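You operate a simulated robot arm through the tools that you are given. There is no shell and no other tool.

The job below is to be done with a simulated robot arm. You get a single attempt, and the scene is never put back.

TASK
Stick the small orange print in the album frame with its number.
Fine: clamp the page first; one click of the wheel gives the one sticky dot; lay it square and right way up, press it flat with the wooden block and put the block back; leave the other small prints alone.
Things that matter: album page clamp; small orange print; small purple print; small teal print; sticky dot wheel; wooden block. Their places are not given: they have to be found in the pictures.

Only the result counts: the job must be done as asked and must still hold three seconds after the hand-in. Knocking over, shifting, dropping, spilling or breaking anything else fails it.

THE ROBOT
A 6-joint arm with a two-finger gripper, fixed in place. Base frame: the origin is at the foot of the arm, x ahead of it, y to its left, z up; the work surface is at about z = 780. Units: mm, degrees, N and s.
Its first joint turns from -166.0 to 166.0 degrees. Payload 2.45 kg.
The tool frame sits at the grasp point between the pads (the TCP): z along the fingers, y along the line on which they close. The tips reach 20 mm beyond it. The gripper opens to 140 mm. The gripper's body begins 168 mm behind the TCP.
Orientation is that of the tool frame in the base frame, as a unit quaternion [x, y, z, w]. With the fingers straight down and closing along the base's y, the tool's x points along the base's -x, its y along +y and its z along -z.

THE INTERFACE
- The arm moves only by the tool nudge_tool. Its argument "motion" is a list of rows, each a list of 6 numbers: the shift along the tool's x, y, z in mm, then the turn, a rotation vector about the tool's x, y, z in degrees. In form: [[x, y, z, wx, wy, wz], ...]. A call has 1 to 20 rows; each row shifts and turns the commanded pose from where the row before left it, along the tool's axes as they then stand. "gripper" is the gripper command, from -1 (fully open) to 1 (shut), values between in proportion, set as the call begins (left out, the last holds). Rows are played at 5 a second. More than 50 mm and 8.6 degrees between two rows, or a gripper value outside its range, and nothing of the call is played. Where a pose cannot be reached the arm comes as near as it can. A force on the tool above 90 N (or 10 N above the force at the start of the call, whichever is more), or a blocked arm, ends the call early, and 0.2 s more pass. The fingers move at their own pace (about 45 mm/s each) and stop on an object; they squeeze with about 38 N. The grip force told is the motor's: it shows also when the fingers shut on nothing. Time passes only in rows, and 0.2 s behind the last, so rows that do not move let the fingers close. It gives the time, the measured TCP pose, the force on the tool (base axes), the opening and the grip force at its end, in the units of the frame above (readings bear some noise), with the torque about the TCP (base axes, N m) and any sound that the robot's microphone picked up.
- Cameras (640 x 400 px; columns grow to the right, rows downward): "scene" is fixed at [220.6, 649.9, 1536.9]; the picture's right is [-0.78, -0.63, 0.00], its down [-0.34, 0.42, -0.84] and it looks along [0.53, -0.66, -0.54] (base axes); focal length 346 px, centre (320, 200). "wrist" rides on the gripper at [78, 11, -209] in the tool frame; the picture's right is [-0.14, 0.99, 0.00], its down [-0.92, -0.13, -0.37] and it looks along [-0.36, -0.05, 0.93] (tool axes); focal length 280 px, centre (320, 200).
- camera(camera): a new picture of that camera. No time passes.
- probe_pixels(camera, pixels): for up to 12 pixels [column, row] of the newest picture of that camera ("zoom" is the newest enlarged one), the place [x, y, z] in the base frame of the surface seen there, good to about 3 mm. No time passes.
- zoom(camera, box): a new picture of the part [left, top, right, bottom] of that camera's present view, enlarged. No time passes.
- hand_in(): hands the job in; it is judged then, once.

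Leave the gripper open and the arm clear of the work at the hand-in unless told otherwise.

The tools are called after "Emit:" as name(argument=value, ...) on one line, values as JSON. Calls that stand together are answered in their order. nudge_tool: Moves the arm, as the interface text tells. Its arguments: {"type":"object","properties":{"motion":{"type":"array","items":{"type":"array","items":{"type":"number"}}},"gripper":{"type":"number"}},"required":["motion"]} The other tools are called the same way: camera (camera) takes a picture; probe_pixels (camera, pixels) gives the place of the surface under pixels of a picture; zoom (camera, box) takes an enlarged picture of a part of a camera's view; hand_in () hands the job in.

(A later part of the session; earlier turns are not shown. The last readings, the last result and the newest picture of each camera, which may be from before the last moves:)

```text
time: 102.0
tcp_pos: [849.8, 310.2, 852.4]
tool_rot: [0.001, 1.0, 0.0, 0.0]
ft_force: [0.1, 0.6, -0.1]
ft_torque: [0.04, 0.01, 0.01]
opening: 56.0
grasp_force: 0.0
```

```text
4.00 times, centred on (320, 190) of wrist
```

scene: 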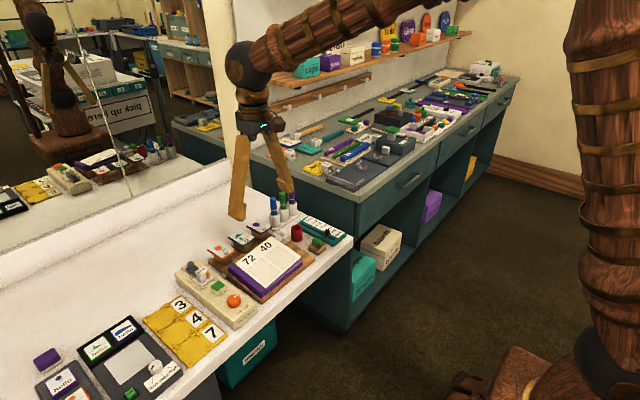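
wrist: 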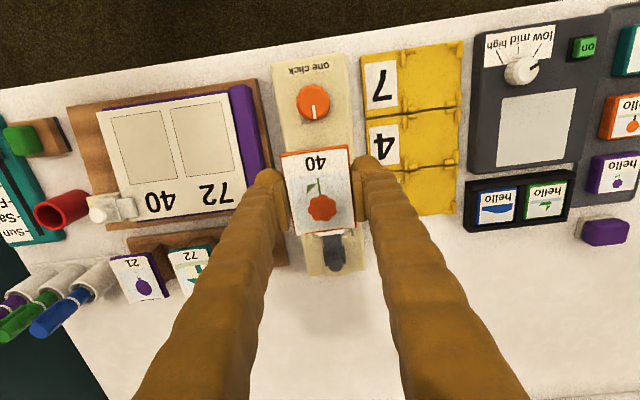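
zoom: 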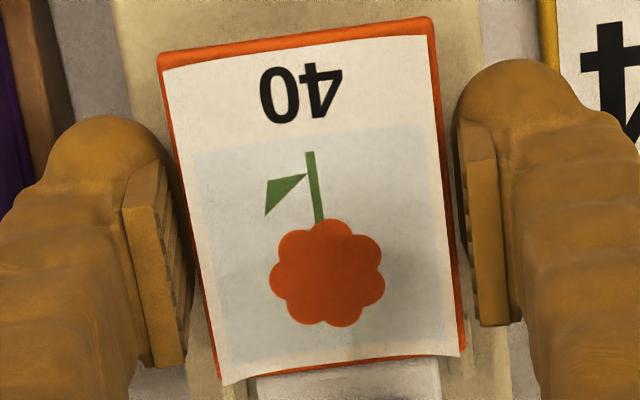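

The print rests on the pad, dead level. I raise 5.5 mm and close again.

Emit:
nudge_tool(motion=[[0, 0, -3, 0, 0, 0], [0, 0, -2.5, 0, 0, 0], [0, 0, 0, 0, 0, 0]])

Emit:
nudge_tool(motion=[[0, 0, 0, 0, 0, 0], [0, 0, 0, 0, 0, 0]], gripper=0.4)

Emit:
zoom(camera="scene", box=[180, 245, 250, 305])

```text
time: 102.8
tcp_pos: [849.8, 309.9, 859.2]
tool_rot: [-0.001, 1.0, 0.0, 0.001]
ft_force: [-0.3, 0.5, 0.4]
ft_torque: [0.0, 0.0, 0.0]
opening: 56.1
grasp_force: 0.0
```

```text
time: 103.4
tcp_pos: [850.6, 310.4, 864.7]
tool_rot: [0.0, 1.0, 0.0, 0.004]
ft_force: [-8.9, -7.0, 81.2]
ft_torque: [-0.24, 0.2, 0.02]
opening: 42.7
grasp_force: 0.5
```

```text
6.67 times, centred on (215, 275) of scene
```

zoom: 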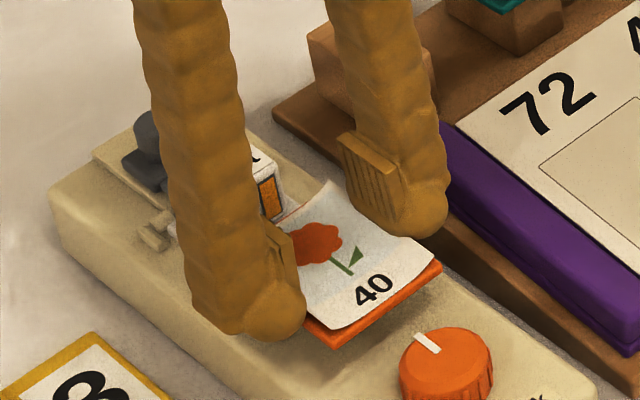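

Too high: the tips rode over the top edge again, pressing with 81 N. I open at once and check the print.

Emit:
nudge_tool(motion=[[0, 0, -1, 0, 0, 0], [0, 0, 0, 0, 0, 0], [0, 0, 0, 0, 0, 0]], gripper=0.15)

Emit:
zoom(camera="scene", box=[180, 245, 250, 305])

Emit:
zoom(camera="wrist", box=[240, 140, 400, 240])

```text
time: 103.9
tcp_pos: [850.9, 311.5, 863.6]
tool_rot: [0.001, 1.0, 0.001, 0.002]
ft_force: [-0.1, 0.1, 0.3]
ft_torque: [0.02, 0.01, 0.02]
opening: 59.6
grasp_force: 0.1
stopped in row 2: the force on the tool passed its limit at 93 N (the readings are from after the stop); the commanded pose is now the measured one
```

```text
6.67 times, centred on (215, 275) of scene
```

zoom: 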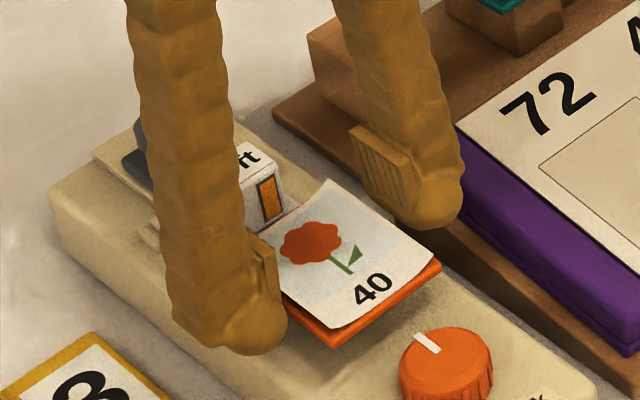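

```text
4.00 times, centred on (320, 190) of wrist
```

zoom: 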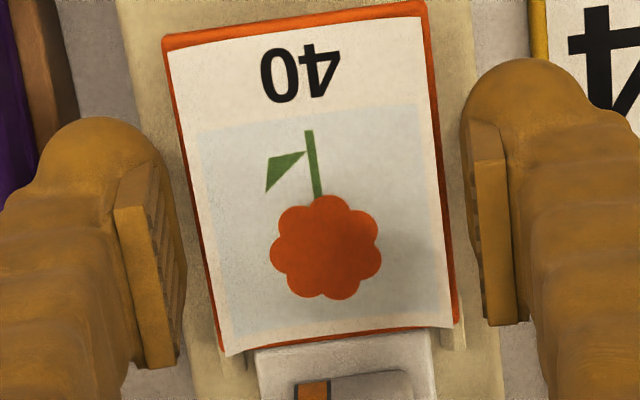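

The print is unharmed and still on the pad. I probe its top height to set the grip height correctly.

Emit:
probe_pixels(camera="zoom", pixels=[[170, 45], [425, 12], [220, 345], [450, 325], [300, 35], [185, 150], [435, 120], [320, 170], [240, 250], [410, 250]])

Emit:
nudge_tool(motion=[[0, 0, 0, 0, 0, 0], [0, 0, 0, 0, 0, 0]], gripper=0.18)

```text
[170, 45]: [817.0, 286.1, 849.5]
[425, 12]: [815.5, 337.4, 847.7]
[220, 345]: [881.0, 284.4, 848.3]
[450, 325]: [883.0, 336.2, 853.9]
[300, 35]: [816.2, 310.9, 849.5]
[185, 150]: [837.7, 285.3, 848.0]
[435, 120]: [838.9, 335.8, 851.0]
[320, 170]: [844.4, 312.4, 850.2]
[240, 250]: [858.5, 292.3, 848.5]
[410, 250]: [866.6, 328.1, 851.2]
```

```text
time: 104.5
tcp_pos: [852.5, 310.8, 863.8]
tool_rot: [0.0, 1.0, 0.001, 0.003]
ft_force: [0.7, -0.1, 0.6]
ft_torque: [0.0, 0.0, 0.02]
opening: 57.6
grasp_force: 0.1
```

The tile top is at z≈849, bottom ≈844.5. I re-centre in x by 2 mm, go down about 8 mm to the proven grip height, and close.

Emit:
nudge_tool(motion=[[2, 0, 2, 0, 0, 0], [0, 0, 3, 0, 0, 0], [0, 0, 3.5, 0, 0, 0], [0, 0, 0, 0, 0, 0]])

Emit:
nudge_tool(motion=[[0, 0, 0, 0, 0, 0], [0, 0, 0, 0, 0, 0]], gripper=0.25)

```text
time: 105.5
tcp_pos: [850.2, 308.9, 855.4]
tool_rot: [-0.001, 1.0, 0.0, 0.004]
ft_force: [0.7, -0.1, -0.3]
ft_torque: [-0.02, 0.0, 0.0]
opening: 57.6
grasp_force: 0.1
```

```text
time: 106.1
tcp_pos: [849.0, 309.9, 854.8]
tool_rot: [0.0, 1.0, 0.001, 0.003]
ft_force: [0.1, 0.2, 1.1]
ft_torque: [0.02, 0.0, 0.0]
opening: 53.4
grasp_force: 0.8
```

Light contact at 53 mm with no upward push. I squeeze firmly.

Emit:
nudge_tool(motion=[[0, 0, 0, 0, 0, 0], [0, 0, 0, 0, 0, 0]], gripper=0.4)

Emit:
zoom(camera="scene", box=[180, 245, 250, 305])

```text
time: 106.7
tcp_pos: [850.5, 310.3, 854.6]
tool_rot: [0.0, 1.0, 0.0, 0.004]
ft_force: [-0.2, -0.8, 0.7]
ft_torque: [0.0, 0.0, -0.01]
opening: 51.4
grasp_force: 38.1
```

```text
6.67 times, centred on (215, 275) of scene
```

zoom: 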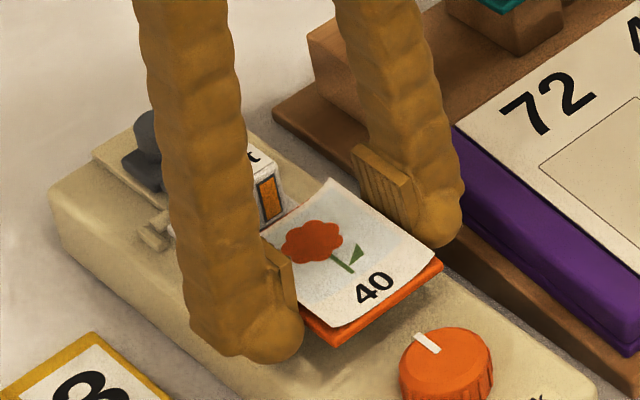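

Gripped at 51.4 mm. I lift straight up and check that the dot has left the pad with the print.

Emit:
nudge_tool(motion=[[0, 0, -3, 0, 0, 0], [0, 0, -10, 0, 0, 0], [0, 0, -25, 0, 0, 0], [0, 0, -30, 0, 0, 0], [0, 0, 0, 0, 0, 0], [0, 0, 0, 0, 0, 0]])

Emit:
zoom(camera="scene", box=[170, 230, 260, 310])

```text
time: 108.1
tcp_pos: [849.6, 310.9, 923.6]
tool_rot: [0.0, 1.0, 0.001, 0.004]
ft_force: [-1.0, 0.1, 0.0]
ft_torque: [0.01, -0.01, -0.01]
opening: 51.1
grasp_force: 38.3
```

```text
5.00 times, centred on (215, 270) of scene
```

zoom: 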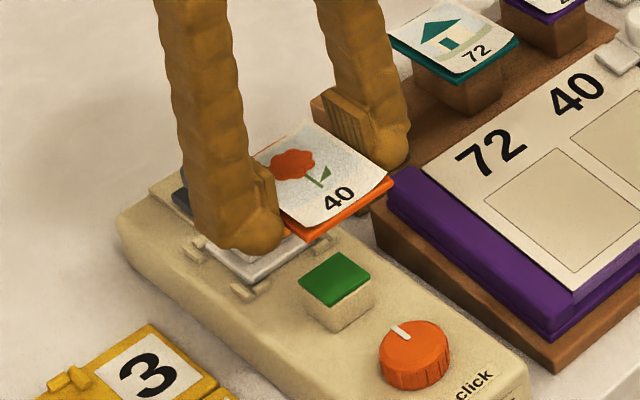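

The pad is bare: the dot is now on the print. Next I measure frame 40 on the flattened page, from both cameras.

Emit:
camera(camera="wrist")

Emit:
zoom(camera="wrist", box=[80, 80, 260, 230])

Emit:
zoom(camera="scene", box=[235, 235, 315, 295])

```text
taken
```

wrist: 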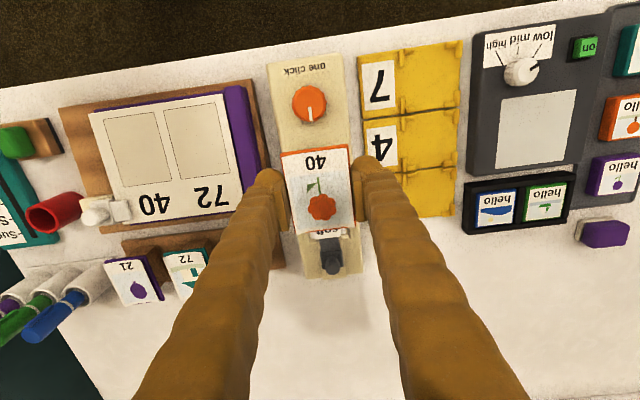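

```text
2.67 times, centred on (170, 155) of wrist
```

zoom: 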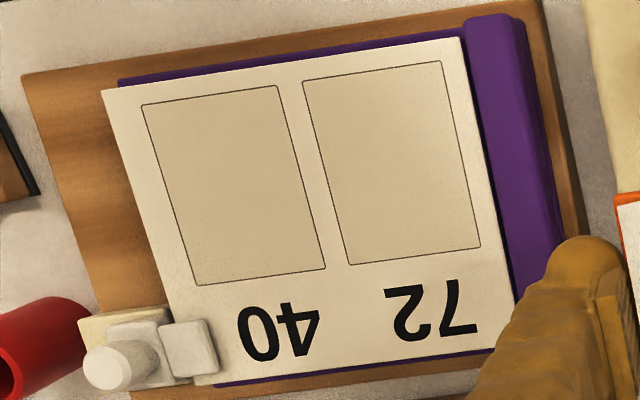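

```text
6.67 times, centred on (275, 265) of scene
```

zoom: 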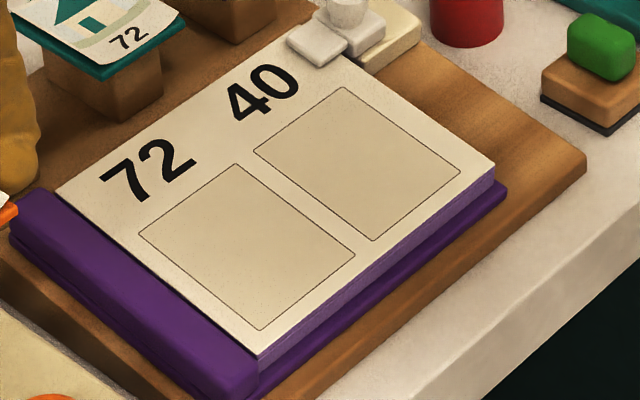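

Emit:
probe_pixels(camera="zoom", pixels=[[345, 87], [254, 151], [374, 240], [460, 172], [358, 163], [495, 165], [260, 355], [57, 190], [350, 60], [300, 200], [310, 120], [420, 200]])

Emit:
probe_pixels(camera="wrist", pixels=[[103.2, 119.4], [153.9, 111.9], [172.3, 180.5], [123.9, 186.9], [138, 149], [89, 114], [221.5, 95], [241, 190], [132, 222]])

```text
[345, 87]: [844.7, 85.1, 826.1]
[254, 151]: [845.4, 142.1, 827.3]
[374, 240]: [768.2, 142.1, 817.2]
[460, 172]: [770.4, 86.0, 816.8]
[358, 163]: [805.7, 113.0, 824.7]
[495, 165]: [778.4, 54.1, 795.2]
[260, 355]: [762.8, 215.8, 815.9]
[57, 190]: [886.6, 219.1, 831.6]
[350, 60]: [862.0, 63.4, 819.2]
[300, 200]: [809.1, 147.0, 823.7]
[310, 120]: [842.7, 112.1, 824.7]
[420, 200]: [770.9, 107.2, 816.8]
```

```text
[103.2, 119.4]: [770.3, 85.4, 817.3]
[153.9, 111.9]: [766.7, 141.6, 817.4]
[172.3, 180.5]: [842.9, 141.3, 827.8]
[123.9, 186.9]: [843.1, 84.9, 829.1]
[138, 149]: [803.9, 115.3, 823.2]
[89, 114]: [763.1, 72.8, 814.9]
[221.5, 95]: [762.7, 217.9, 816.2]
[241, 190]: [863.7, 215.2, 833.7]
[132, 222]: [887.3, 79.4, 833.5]
```

Frame 40 spans x 769–844, y 85.4–141.8, centre (806.5, 113.6); the print is 69×51 mm so it fits with about 3 mm margin. I check the print in the grip, then carry it over the frame.

Emit:
zoom(camera="wrist", box=[240, 140, 400, 240])

Emit:
nudge_tool(motion=[[8.7, -39.5, 0, 0, 0, 0], [8.7, -39.5, 0, 0, 0, 0], [8.7, -39.5, 0, 0, 0, 0], [8.7, -39.5, 0, 0, 0, 0], [8.8, -39.3, 0, 0, 0, 0], [0, 0, 0, 0, -7.6, 0], [0, 0, 0, 0, 0, 0], [0, 0, 0, 0, 0, 0]])

Emit:
camera(camera="wrist")

```text
4.00 times, centred on (320, 190) of wrist
```

zoom: 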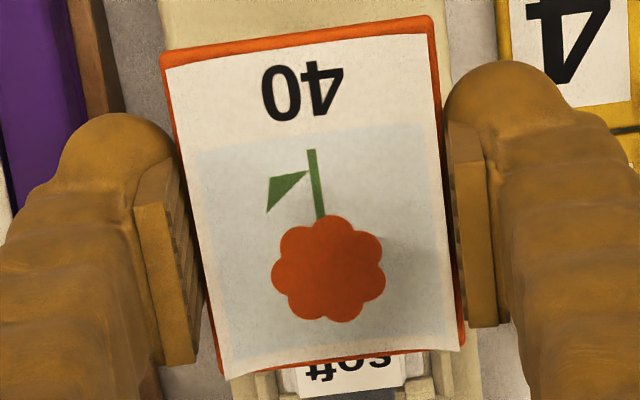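

```text
time: 109.9
tcp_pos: [805.6, 113.8, 922.9]
tool_rot: [0.001, 0.998, 0.0, 0.07]
ft_force: [0.6, -0.3, 0.0]
ft_torque: [0.0, 0.01, -0.02]
opening: 50.9
grasp_force: 38.2
```

```text
taken
```

wrist: 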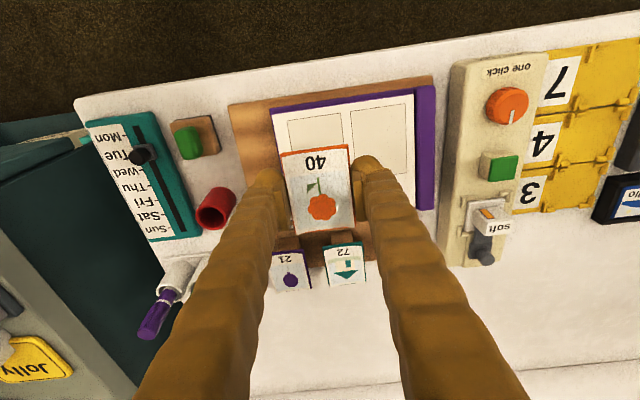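

I probe the held print's edges to verify its position relative to the frame.

Emit:
zoom(camera="wrist", box=[240, 140, 400, 240])

Emit:
probe_pixels(camera="zoom", pixels=[[170, 58], [428, 28], [226, 368], [456, 342], [300, 45], [340, 357], [185, 150], [438, 120], [320, 200]])

Emit:
zoom(camera="scene", box=[225, 205, 315, 285])

```text
4.00 times, centred on (320, 190) of wrist
```

zoom: 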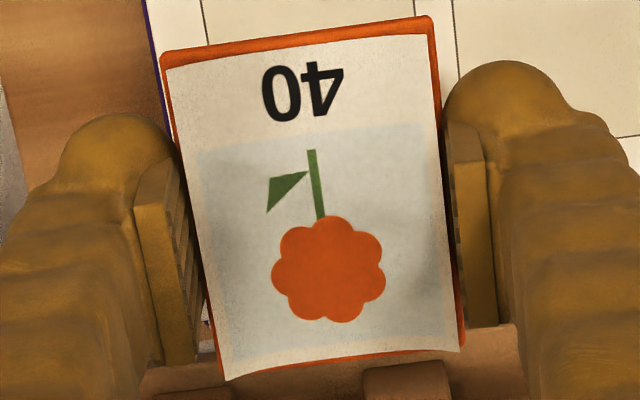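

```text
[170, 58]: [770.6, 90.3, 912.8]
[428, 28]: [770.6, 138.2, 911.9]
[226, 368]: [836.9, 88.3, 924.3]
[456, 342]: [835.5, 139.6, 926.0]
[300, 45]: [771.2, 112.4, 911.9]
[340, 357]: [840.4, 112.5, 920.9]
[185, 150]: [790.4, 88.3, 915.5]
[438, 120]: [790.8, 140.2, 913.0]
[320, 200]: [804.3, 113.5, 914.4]
```

```text
5.00 times, centred on (270, 245) of scene
```

zoom: 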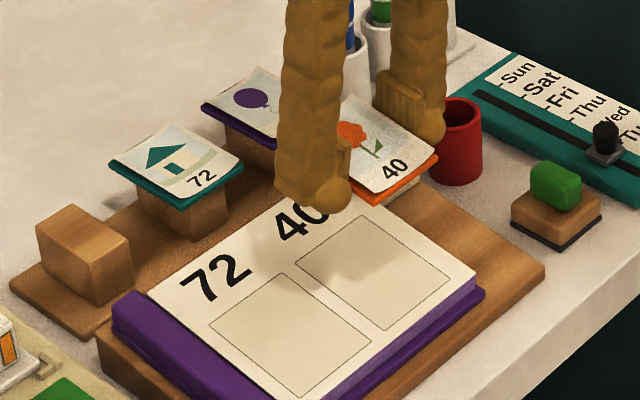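

The print hovers right over frame 40 (centre ≈(805.7, 114)). I descend most of the way with a 0.8 mm +x correction.

Emit:
nudge_tool(motion=[[4.1, 0, 34.7, 0, 0, 0], [4.9, 0, 34.7, 0, 0, 0], [0, 0, 0, 0, 0, 0], [0, 0, 0, 0, 0, 0]])

Emit:
camera(camera="wrist")

Emit:
zoom(camera="scene", box=[235, 220, 315, 285])

```text
time: 110.9
tcp_pos: [805.8, 112.8, 853.8]
tool_rot: [0.0, 0.998, 0.001, 0.069]
ft_force: [0.5, -0.6, 0.3]
ft_torque: [0.02, -0.01, 0.0]
opening: 51.1
grasp_force: 37.6
```

```text
taken
```

wrist: 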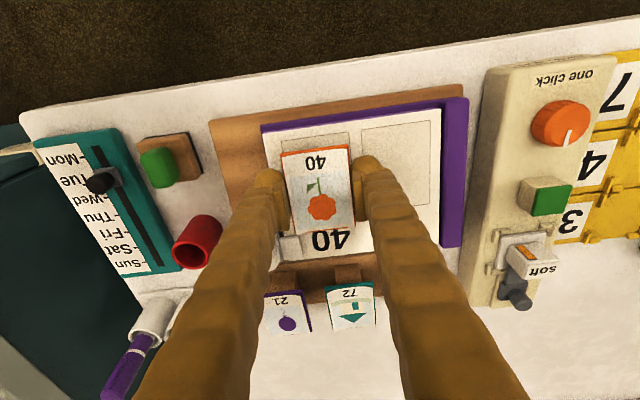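

```text
6.15 times, centred on (275, 252) of scene
```

zoom: 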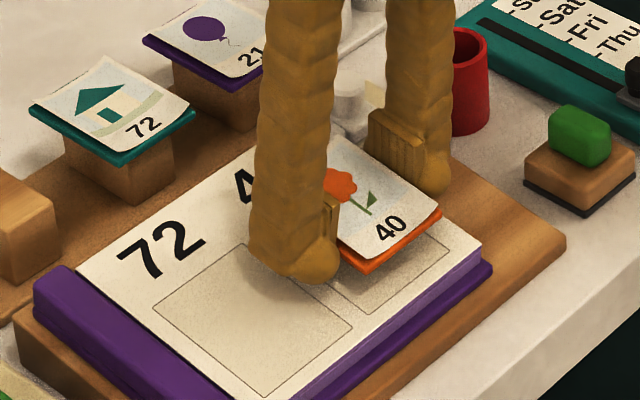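

About 10 mm from the page. I descend 7 mm more, then feel for tip contact.

Emit:
nudge_tool(motion=[[0.5, 0.4, 3.5, 0, 0, 0], [0.5, 0, 3.5, 0, 0, 0], [0, 0, 0, 0, 0, 0]])

Emit:
nudge_tool(motion=[[0.15, 0, 1, 0, 0, 0], [0, 0, 0, 0, 0, 0]])

Emit:
nudge_tool(motion=[[0.15, 0, 1, 0, 0, 0], [0, 0, 0, 0, 0, 0]])

```text
time: 111.7
tcp_pos: [806.8, 114.5, 846.6]
tool_rot: [0.0, 0.998, 0.001, 0.07]
ft_force: [0.2, 0.6, -0.2]
ft_torque: [0.01, 0.0, -0.01]
opening: 51.1
grasp_force: 37.8
```

```text
time: 112.3
tcp_pos: [806.8, 113.6, 844.9]
tool_rot: [-0.001, 0.998, 0.001, 0.07]
ft_force: [-0.3, -0.5, -0.1]
ft_torque: [-0.01, -0.01, 0.03]
opening: 50.9
grasp_force: 38.9
```

```text
time: 112.9
tcp_pos: [807.1, 114.1, 843.3]
tool_rot: [0.0, 0.998, 0.001, 0.07]
ft_force: [0.4, -0.8, -0.8]
ft_torque: [0.01, 0.0, -0.04]
opening: 51.0
grasp_force: 37.9
```

Emit:
nudge_tool(motion=[[0.15, 0, 1, 0, 0, 0], [0, 0, 0, 0, 0, 0]])

Emit:
nudge_tool(motion=[[0.15, 0, 1, 0, 0, 0], [0, 0, 0, 0, 0, 0]])

Emit:
zoom(camera="scene", box=[250, 230, 310, 280])

```text
time: 113.5
tcp_pos: [807.5, 114.5, 842.9]
tool_rot: [0.0, 0.998, 0.001, 0.069]
ft_force: [0.4, 0.3, -0.6]
ft_torque: [0.01, 0.03, 0.01]
opening: 51.1
grasp_force: 38.2
```

```text
time: 114.1
tcp_pos: [807.7, 115.2, 842.3]
tool_rot: [0.0, 0.998, 0.001, 0.07]
ft_force: [1.3, -2.1, 6.0]
ft_torque: [-0.12, -0.03, -0.01]
opening: 51.3
grasp_force: 38.3
```

```text
8.00 times, centred on (280, 255) of scene
```

zoom: 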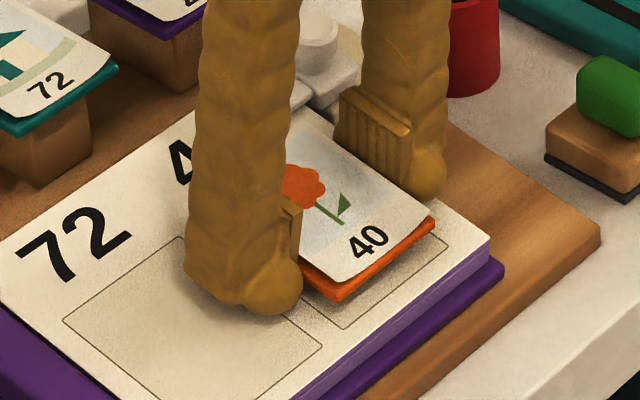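

Tip contact (6 N). Before releasing I verify the print's position against the frame lines by probing.

Emit:
probe_pixels(camera="zoom", pixels=[[338, 288], [430, 217], [380, 255], [345, 328], [449, 240], [400, 285], [320, 275], [410, 195], [350, 235]])

Emit:
zoom(camera="wrist", box=[240, 110, 400, 240])

Emit:
probe_pixels(camera="zoom", pixels=[[205, 125], [410, 98], [300, 112], [250, 365], [430, 345], [340, 352], [225, 200], [420, 180]])

```text
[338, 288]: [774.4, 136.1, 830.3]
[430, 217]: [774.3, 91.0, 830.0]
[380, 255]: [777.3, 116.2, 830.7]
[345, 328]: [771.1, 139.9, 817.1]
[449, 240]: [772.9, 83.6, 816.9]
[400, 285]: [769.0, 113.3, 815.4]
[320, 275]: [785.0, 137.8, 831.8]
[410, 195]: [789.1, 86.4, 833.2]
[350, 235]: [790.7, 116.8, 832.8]
```

```text
3.08 times, centred on (320, 175) of wrist
```

zoom: 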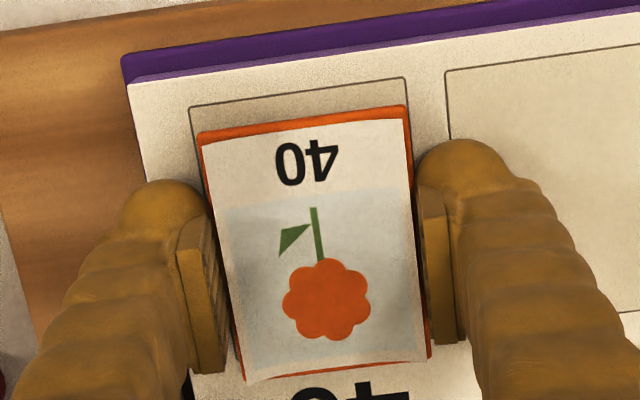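

```text
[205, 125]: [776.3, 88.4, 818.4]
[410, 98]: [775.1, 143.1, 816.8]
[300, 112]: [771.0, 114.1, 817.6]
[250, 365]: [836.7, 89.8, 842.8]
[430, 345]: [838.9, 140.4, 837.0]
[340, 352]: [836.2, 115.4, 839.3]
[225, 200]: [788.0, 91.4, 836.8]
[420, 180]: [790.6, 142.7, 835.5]
```

x is right on; the print appears about 1 mm too far in +y. I raise half a millimetre, shift -1.1 mm in y and settle again.

Emit:
nudge_tool(motion=[[-0.15, 0, -1, 0, 0, 0], [0, -1.1, 0, 0, 0, 0], [0.1, 0, 0.7, 0, 0, 0], [0, 0, 0, 0, 0, 0]])

Emit:
zoom(camera="wrist", box=[240, 110, 400, 240])

```text
time: 115.1
tcp_pos: [806.6, 112.6, 841.6]
tool_rot: [0.0, 0.998, 0.0, 0.07]
ft_force: [-3.3, -4.3, 8.8]
ft_torque: [-0.1, 0.03, -0.02]
opening: 50.8
grasp_force: 38.3
```

```text
3.08 times, centred on (320, 175) of wrist
```

zoom: 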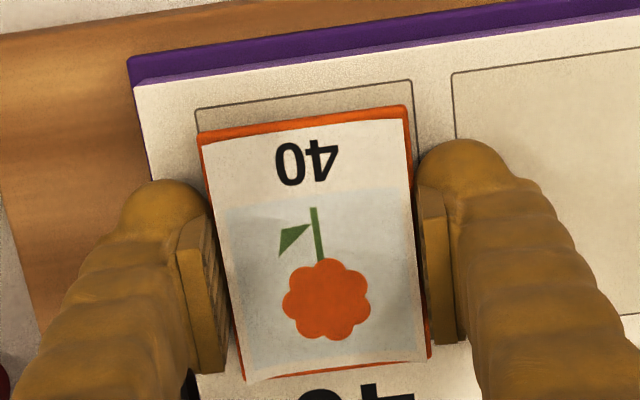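

The print is now well centred over the frame. I release in a guided way: open just to about 52.5 mm so the print slides straight down.

Emit:
nudge_tool(motion=[[0, 0, 0, 0, 0, 0], [0, 0, 0, 0, 0, 0]], gripper=0.245)

Emit:
zoom(camera="scene", box=[250, 230, 310, 280])

Emit:
zoom(camera="wrist", box=[240, 110, 400, 240])

```text
time: 115.7
tcp_pos: [806.5, 113.7, 841.4]
tool_rot: [0.0, 0.998, 0.001, 0.069]
ft_force: [-0.1, 2.1, 8.8]
ft_torque: [0.0, -0.02, 0.01]
opening: 53.2
grasp_force: 0.5
```

```text
8.00 times, centred on (280, 255) of scene
```

zoom: 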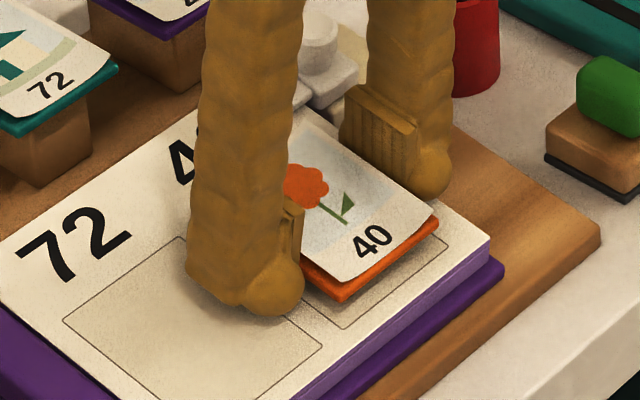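

```text
3.08 times, centred on (320, 175) of wrist
```

zoom: 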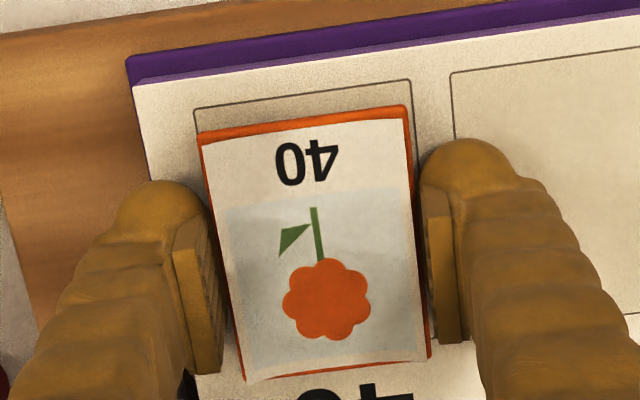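

Still lightly held at 53.2 mm. I open a little more.

Emit:
nudge_tool(motion=[[0, 0, 0, 0, 0, 0], [0, 0, 0, 0, 0, 0]], gripper=0.215)

Emit:
zoom(camera="scene", box=[250, 230, 310, 280])

Emit:
zoom(camera="wrist", box=[240, 110, 400, 240])

```text
time: 116.3
tcp_pos: [807.0, 113.1, 841.4]
tool_rot: [0.0, 0.998, 0.0, 0.07]
ft_force: [1.9, 0.9, 9.1]
ft_torque: [0.04, -0.03, -0.02]
opening: 53.9
grasp_force: 0.0
```

```text
8.00 times, centred on (280, 255) of scene
```

zoom: 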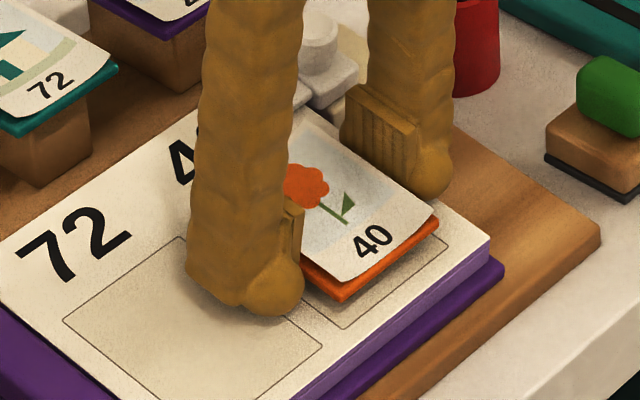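

```text
3.08 times, centred on (320, 175) of wrist
```

zoom: 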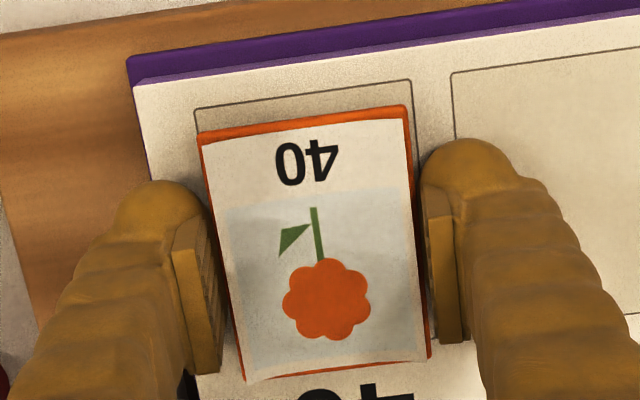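

Emit:
nudge_tool(motion=[[0, 0, 0, 0, 0, 0], [0, 0, 0, 0, 0, 0]], gripper=0.2)

Emit:
zoom(camera="scene", box=[250, 230, 310, 280])

Emit:
zoom(camera="wrist", box=[240, 110, 400, 240])

```text
time: 116.9
tcp_pos: [807.1, 112.8, 841.1]
tool_rot: [0.0, 0.998, 0.001, 0.069]
ft_force: [0.5, -0.1, 9.6]
ft_torque: [-0.05, -0.07, -0.03]
opening: 53.9
grasp_force: 0.0
```

```text
8.00 times, centred on (280, 255) of scene
```

zoom: 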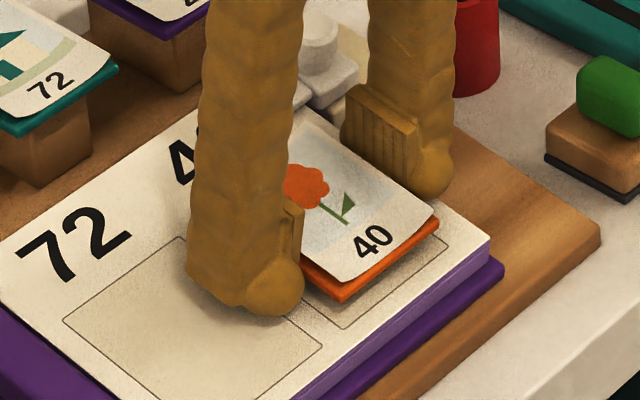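

```text
3.08 times, centred on (320, 175) of wrist
```

zoom: 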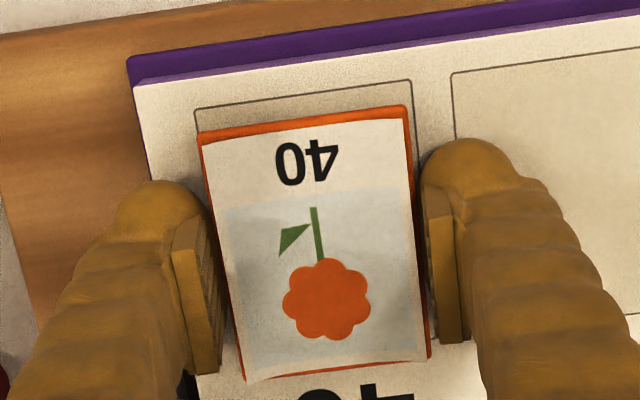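

The fingers are stuck by friction on the page (9 N). I raise 0.8 mm to free the tips so they open.

Emit:
nudge_tool(motion=[[-0.1, 0, -0.8, 0, 0, 0], [0, 0, 0, 0, 0, 0]], gripper=0.2)

Emit:
zoom(camera="scene", box=[250, 230, 310, 280])

Emit:
zoom(camera="wrist", box=[240, 110, 400, 240])

```text
time: 117.5
tcp_pos: [805.4, 113.0, 842.0]
tool_rot: [0.0, 0.998, 0.001, 0.069]
ft_force: [-1.3, 1.0, 1.1]
ft_torque: [-0.07, -0.04, -0.04]
opening: 55.4
grasp_force: 0.1
```

```text
8.00 times, centred on (280, 255) of scene
```

zoom: 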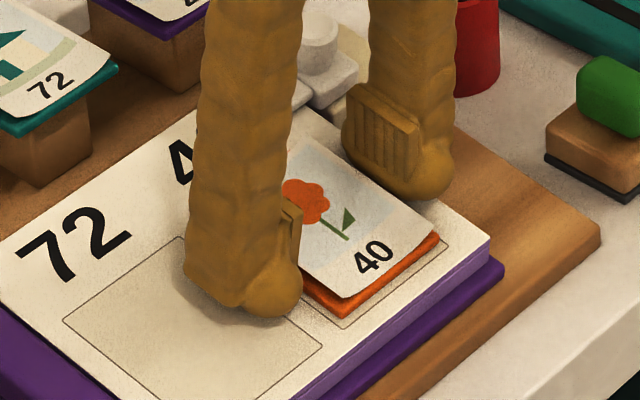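

```text
3.08 times, centred on (320, 175) of wrist
```

zoom: 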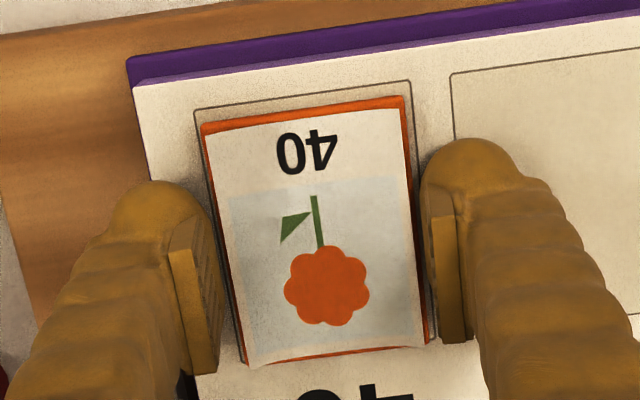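

The print has dropped into the frame. I open wider and rise straight up to inspect.

Emit:
nudge_tool(motion=[[0, 0, 0, 0, 0, 0], [0, 0, 0, 0, 0, 0]], gripper=0.1)

Emit:
nudge_tool(motion=[[-0.7, 0, -5, 0, 0, 0], [-2.8, 0, -20, 0, 0, 0], [-5.6, 0, -40, 0, 0, 0], [-5.6, 0, -40, 0, 0, 0], [0, 0, 0, 0, 0, 0], [0, 0, 0, 0, 0, 0]])

Emit:
camera(camera="wrist")

Emit:
zoom(camera="scene", box=[245, 230, 315, 285])

```text
time: 118.1
tcp_pos: [806.9, 112.8, 842.0]
tool_rot: [-0.001, 0.998, 0.001, 0.069]
ft_force: [-0.6, -0.5, 0.2]
ft_torque: [0.0, 0.03, 0.02]
opening: 62.9
grasp_force: 0.0
```

```text
time: 119.5
tcp_pos: [806.7, 111.1, 947.8]
tool_rot: [0.001, 0.998, 0.001, 0.069]
ft_force: [-0.4, 0.0, 0.1]
ft_torque: [-0.03, 0.02, -0.02]
opening: 63.1
grasp_force: 0.1
```

```text
taken
```

wrist: 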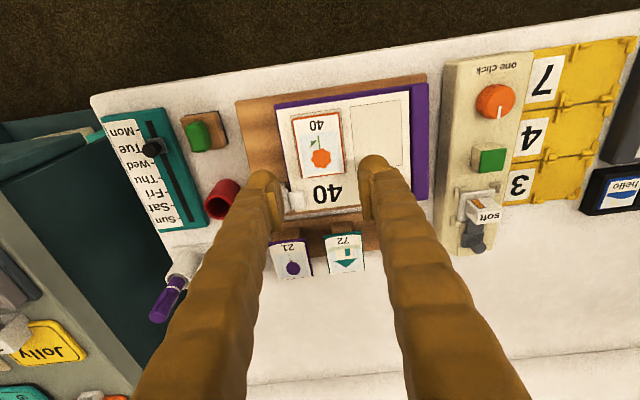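

```text
7.27 times, centred on (280, 258) of scene
```

zoom: 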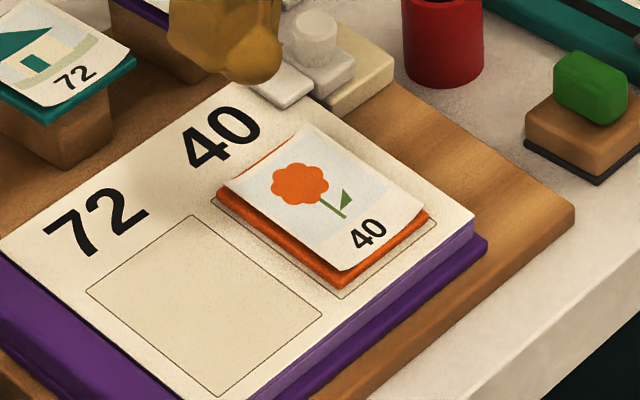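

The print lies in the 40 frame, right way up. I zoom in to check its squareness.

Emit:
zoom(camera="wrist", box=[275, 95, 375, 195])

Emit:
probe_pixels(camera="wrist", pixels=[[293, 117], [339, 111], [345, 172], [302, 177], [296, 145], [342, 140], [318, 115], [322, 173], [319, 145]])

```text
4.00 times, centred on (325, 145) of wrist
```

zoom: 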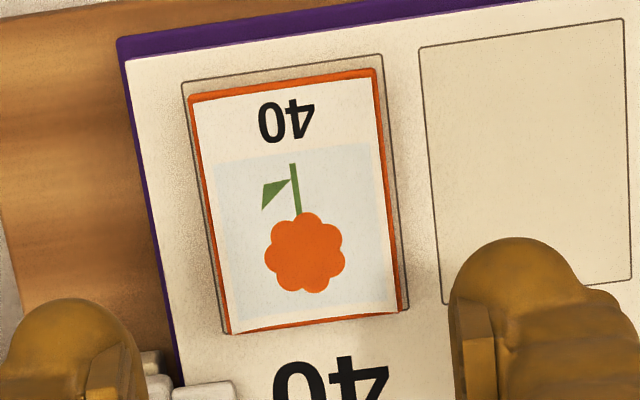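

```text
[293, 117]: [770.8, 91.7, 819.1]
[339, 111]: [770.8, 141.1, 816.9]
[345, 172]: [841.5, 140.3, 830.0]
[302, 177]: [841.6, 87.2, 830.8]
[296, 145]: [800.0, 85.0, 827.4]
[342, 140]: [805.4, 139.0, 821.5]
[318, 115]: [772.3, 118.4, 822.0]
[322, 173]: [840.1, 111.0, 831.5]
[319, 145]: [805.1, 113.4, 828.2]
```

The print is square and centred in its frame. Now the wooden block (green handle) near (772, -20): I straighten the tool and move above it.

Emit:
nudge_tool(motion=[[0, 0, 0, 0, 8.0, 0], [8.5, -32.5, 0, 0, 0, 0], [8.5, -32.5, 0, 0, 0, 0], [8.5, -32.5, 0, 0, 0, 0], [8.5, -32.5, 0, 0, 0, 0], [0, 0, 0, 0, 0, 0], [0, 0, 0, 0, 0, 0]], gripper=-0.143)

Emit:
camera(camera="wrist")

Emit:
zoom(camera="wrist", box=[260, 110, 380, 200])

Emit:
zoom(camera="scene", box=[295, 220, 345, 260])

```text
time: 121.1
tcp_pos: [770.5, -13.8, 946.7]
tool_rot: [0.0, 1.0, 0.001, -0.001]
ft_force: [1.0, 0.3, -0.9]
ft_torque: [0.03, -0.01, -0.01]
opening: 80.1
grasp_force: 0.1
```

```text
taken
```

wrist: 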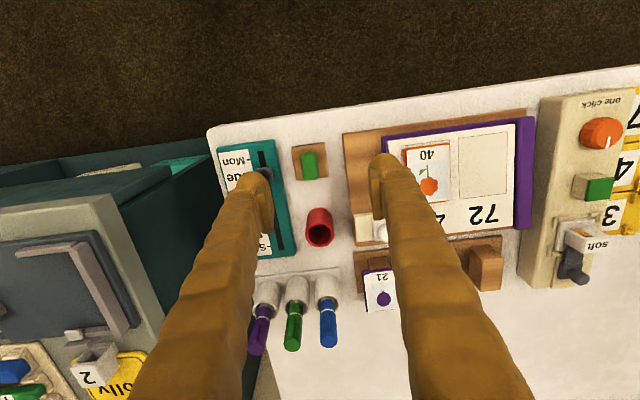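

```text
4.44 times, centred on (320, 155) of wrist
```

zoom: 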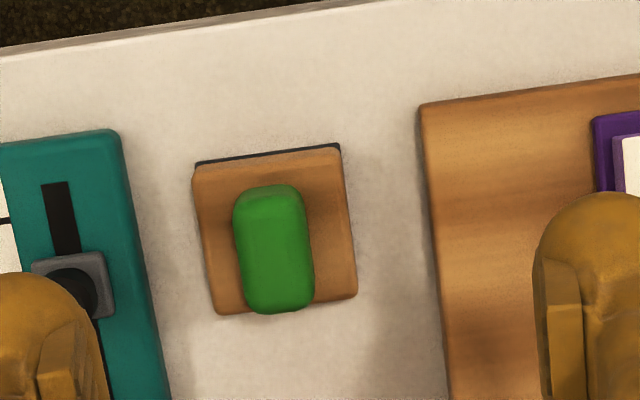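

```text
10.00 times, centred on (320, 240) of scene
```

zoom: 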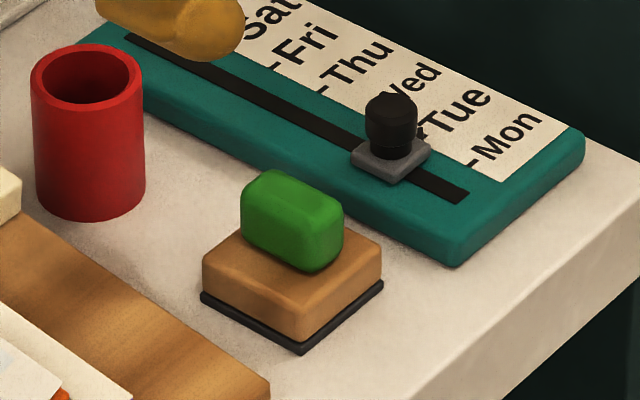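

Emit:
probe_pixels(camera="wrist", pixels=[[310.6, 165], [305, 155], [317, 152], [306.5, 178], [318, 176], [297, 148.5], [335, 144], [339, 176], [302, 180.5], [336, 143], [296, 147]])

Emit:
probe_pixels(camera="zoom", pixels=[[292, 215], [245, 190], [270, 175], [340, 215], [305, 262], [300, 310], [380, 250], [205, 255], [300, 345], [390, 105], [385, 165], [350, 155]])

```text
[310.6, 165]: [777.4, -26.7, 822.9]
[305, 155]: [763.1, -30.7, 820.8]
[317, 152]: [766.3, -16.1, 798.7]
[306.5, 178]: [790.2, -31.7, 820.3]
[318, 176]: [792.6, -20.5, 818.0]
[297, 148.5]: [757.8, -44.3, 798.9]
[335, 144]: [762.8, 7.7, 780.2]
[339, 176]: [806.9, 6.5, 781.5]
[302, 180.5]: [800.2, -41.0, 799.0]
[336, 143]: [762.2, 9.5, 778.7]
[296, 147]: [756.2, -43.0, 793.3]
```

```text
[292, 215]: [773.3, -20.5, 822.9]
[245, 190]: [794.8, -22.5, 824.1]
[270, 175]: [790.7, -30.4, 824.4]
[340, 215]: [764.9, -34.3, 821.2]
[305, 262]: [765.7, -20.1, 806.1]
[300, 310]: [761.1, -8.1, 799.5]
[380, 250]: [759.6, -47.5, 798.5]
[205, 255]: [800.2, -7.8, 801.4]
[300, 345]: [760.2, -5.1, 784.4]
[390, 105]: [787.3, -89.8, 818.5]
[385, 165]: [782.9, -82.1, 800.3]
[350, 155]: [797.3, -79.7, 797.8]
```

The block's base is about x 758–800, y -47 to -6 (centre ≈(779, -26)), base top z≈800; the green handle is about 19 mm wide in y, top z≈823. I narrow to 38 mm, move above the handle and descend part-way.

Emit:
nudge_tool(motion=[[-2.2, -6.5, 10, 0, 0, 0], [-2.2, -6.5, 20, 0, 0, 0], [0, 0, 30, 0, 0, 0], [0, 0, 20, 0, 0, 0], [0, 0, 0, 0, 0, 0], [0, 0, 0, 0, 0, 0]], gripper=0.457)

Emit:
zoom(camera="wrist", box=[250, 130, 390, 220])

Emit:
zoom(camera="scene", box=[285, 205, 345, 260])

```text
time: 122.5
tcp_pos: [775.6, -30.2, 866.1]
tool_rot: [0.0, 1.0, 0.001, 0.0]
ft_force: [0.4, -0.9, 0.0]
ft_torque: [-0.02, 0.0, -0.03]
opening: 38.2
grasp_force: 0.1
```

```text
4.44 times, centred on (320, 175) of wrist
```

zoom: 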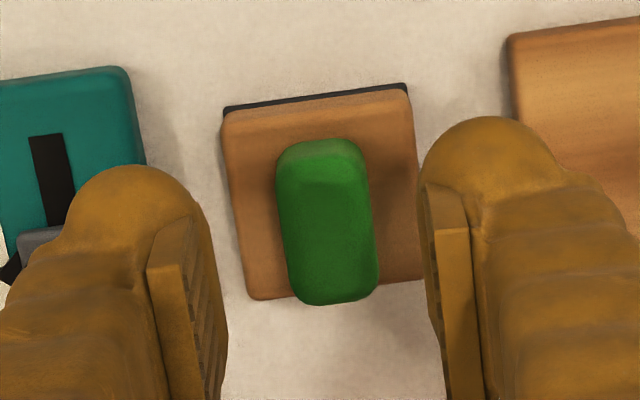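

```text
7.27 times, centred on (315, 232) of scene
```

zoom: 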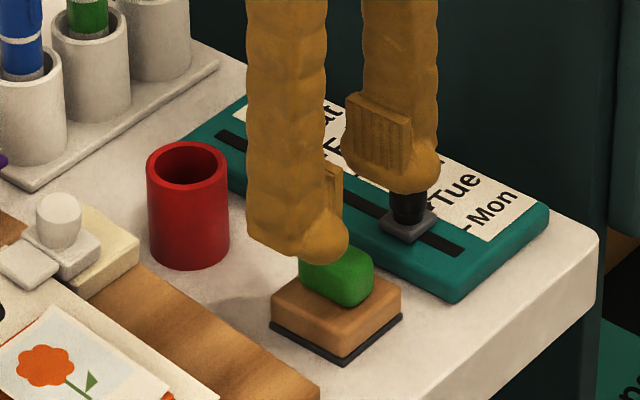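

I shift +4.5 mm in x and +1 mm in y to centre on the handle, and descend 28 mm.

Emit:
nudge_tool(motion=[[-4.5, 1, 0, 0, 0, 0], [0, 0, 14, 0, 0, 0], [0, 0, 14, 0, 0, 0], [0, 0, 0, 0, 0, 0], [0, 0, 0, 0, 0, 0]])

Emit:
zoom(camera="wrist", box=[250, 130, 390, 220])

Emit:
zoom(camera="scene", box=[285, 205, 345, 260])

```text
time: 123.7
tcp_pos: [781.0, -30.6, 840.2]
tool_rot: [0.001, 1.0, 0.001, 0.001]
ft_force: [-0.6, -0.1, -0.7]
ft_torque: [-0.02, -0.02, 0.01]
opening: 37.7
grasp_force: 0.0
```

```text
4.44 times, centred on (320, 175) of wrist
```

zoom: 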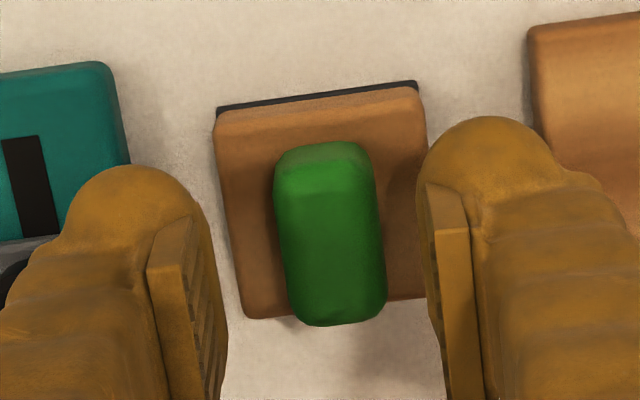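

```text
7.27 times, centred on (315, 232) of scene
```

zoom: 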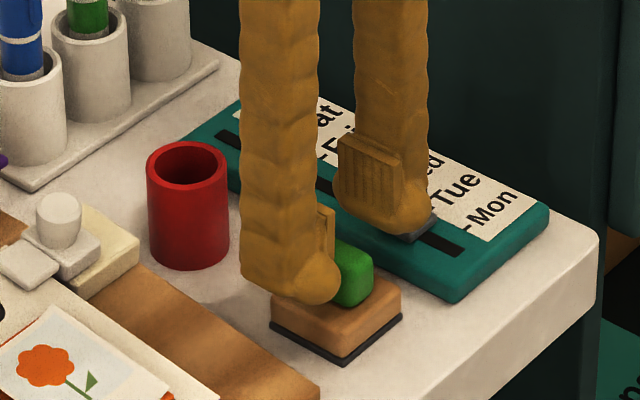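

Nicely straddling the handle. I descend 16 mm so the tips are just above the wooden base, checking force.

Emit:
nudge_tool(motion=[[0.5, 0.8, 8, 0, 0, 0], [0, 0, 8, 0, 0, 0], [0, 0, 0, 0, 0, 0], [0, 0, 0, 0, 0, 0]])

Emit:
zoom(camera="scene", box=[285, 205, 345, 260])

Emit:
zoom(camera="wrist", box=[250, 130, 390, 220])

```text
time: 124.7
tcp_pos: [779.7, -28.3, 823.5]
tool_rot: [0.0, 1.0, 0.001, 0.0]
ft_force: [-0.2, 0.2, -0.7]
ft_torque: [-0.02, -0.01, 0.0]
opening: 37.9
grasp_force: 0.1
```

```text
7.27 times, centred on (315, 232) of scene
```

zoom: 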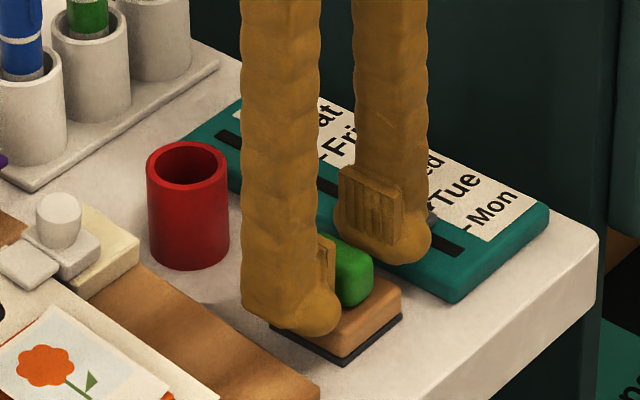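

```text
4.44 times, centred on (320, 175) of wrist
```

zoom: 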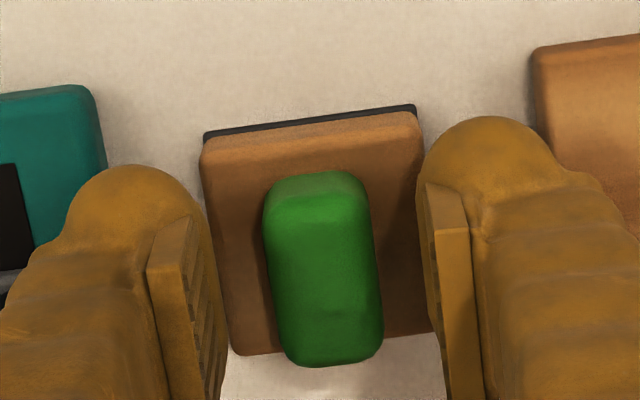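

The tips are beside the handle just above the base. I close on the handle.

Emit:
nudge_tool(motion=[[0, 0, 0, 0, 0, 0], [0, 0, 0, 0, 0, 0], [0, 0, 0, 0, 0, 0]], gripper=0.9)

Emit:
zoom(camera="scene", box=[285, 205, 345, 260])

Emit:
zoom(camera="wrist", box=[250, 130, 390, 220])

```text
time: 125.5
tcp_pos: [780.0, -28.9, 823.8]
tool_rot: [0.0, 1.0, 0.0, 0.0]
ft_force: [0.5, -1.0, 0.1]
ft_torque: [-0.06, 0.0, -0.01]
opening: 18.9
grasp_force: 37.5
```

```text
7.27 times, centred on (315, 232) of scene
```

zoom: 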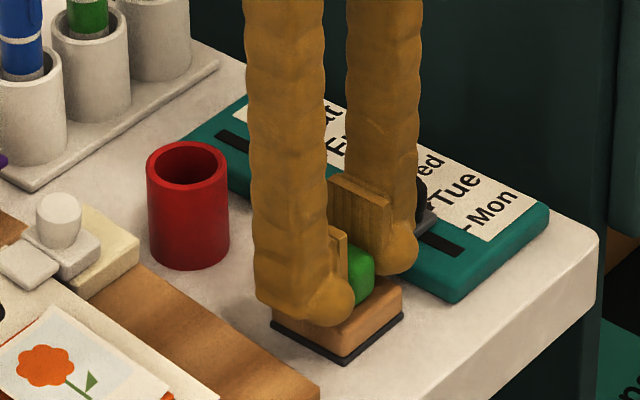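

```text
4.44 times, centred on (320, 175) of wrist
```

zoom: 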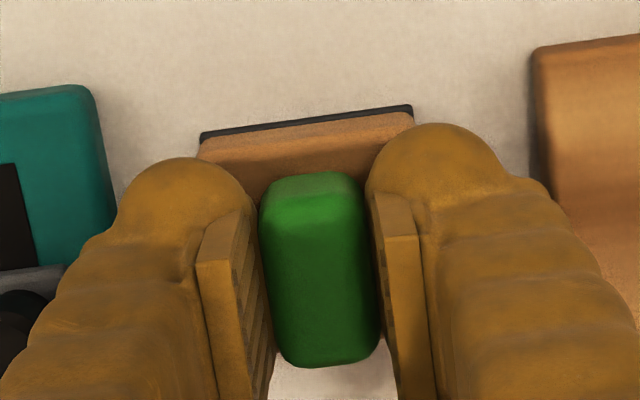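

Handle gripped at 18.9 mm with 38 N. I lift the block straight up 100 mm, slowly at first.

Emit:
nudge_tool(motion=[[0, 0, -3, 0, 0, 0], [0, 0, -7, 0, 0, 0], [0, 0, -15, 0, 0, 0], [0, 0, -35, 0, 0, 0], [0, 0, -40, 0, 0, 0], [0, 0, 0, 0, 0, 0], [0, 0, 0, 0, 0, 0]])

Emit:
zoom(camera="scene", box=[275, 175, 345, 260])

Emit:
camera(camera="wrist")

```text
time: 127.1
tcp_pos: [780.9, -28.6, 926.0]
tool_rot: [0.0, 1.0, 0.001, 0.0]
ft_force: [-0.7, -0.8, -1.4]
ft_torque: [0.0, -0.01, 0.03]
opening: 18.7
grasp_force: 37.5
```

```text
4.71 times, centred on (310, 218) of scene
```

zoom: 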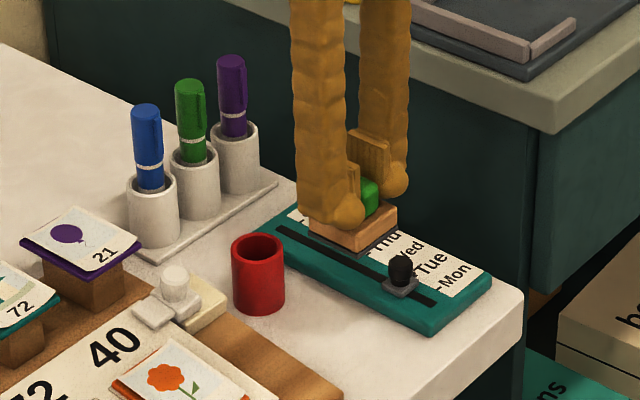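

```text
taken
```

wrist: 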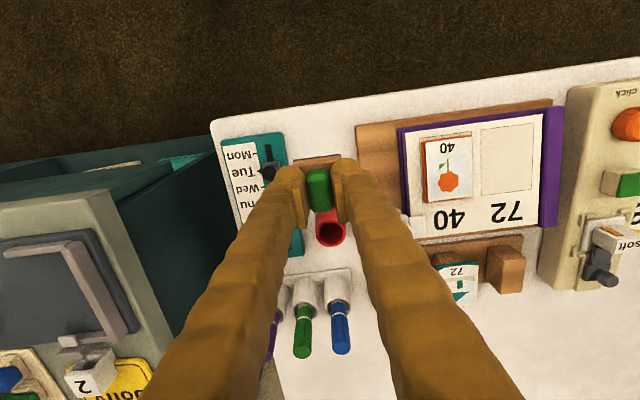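

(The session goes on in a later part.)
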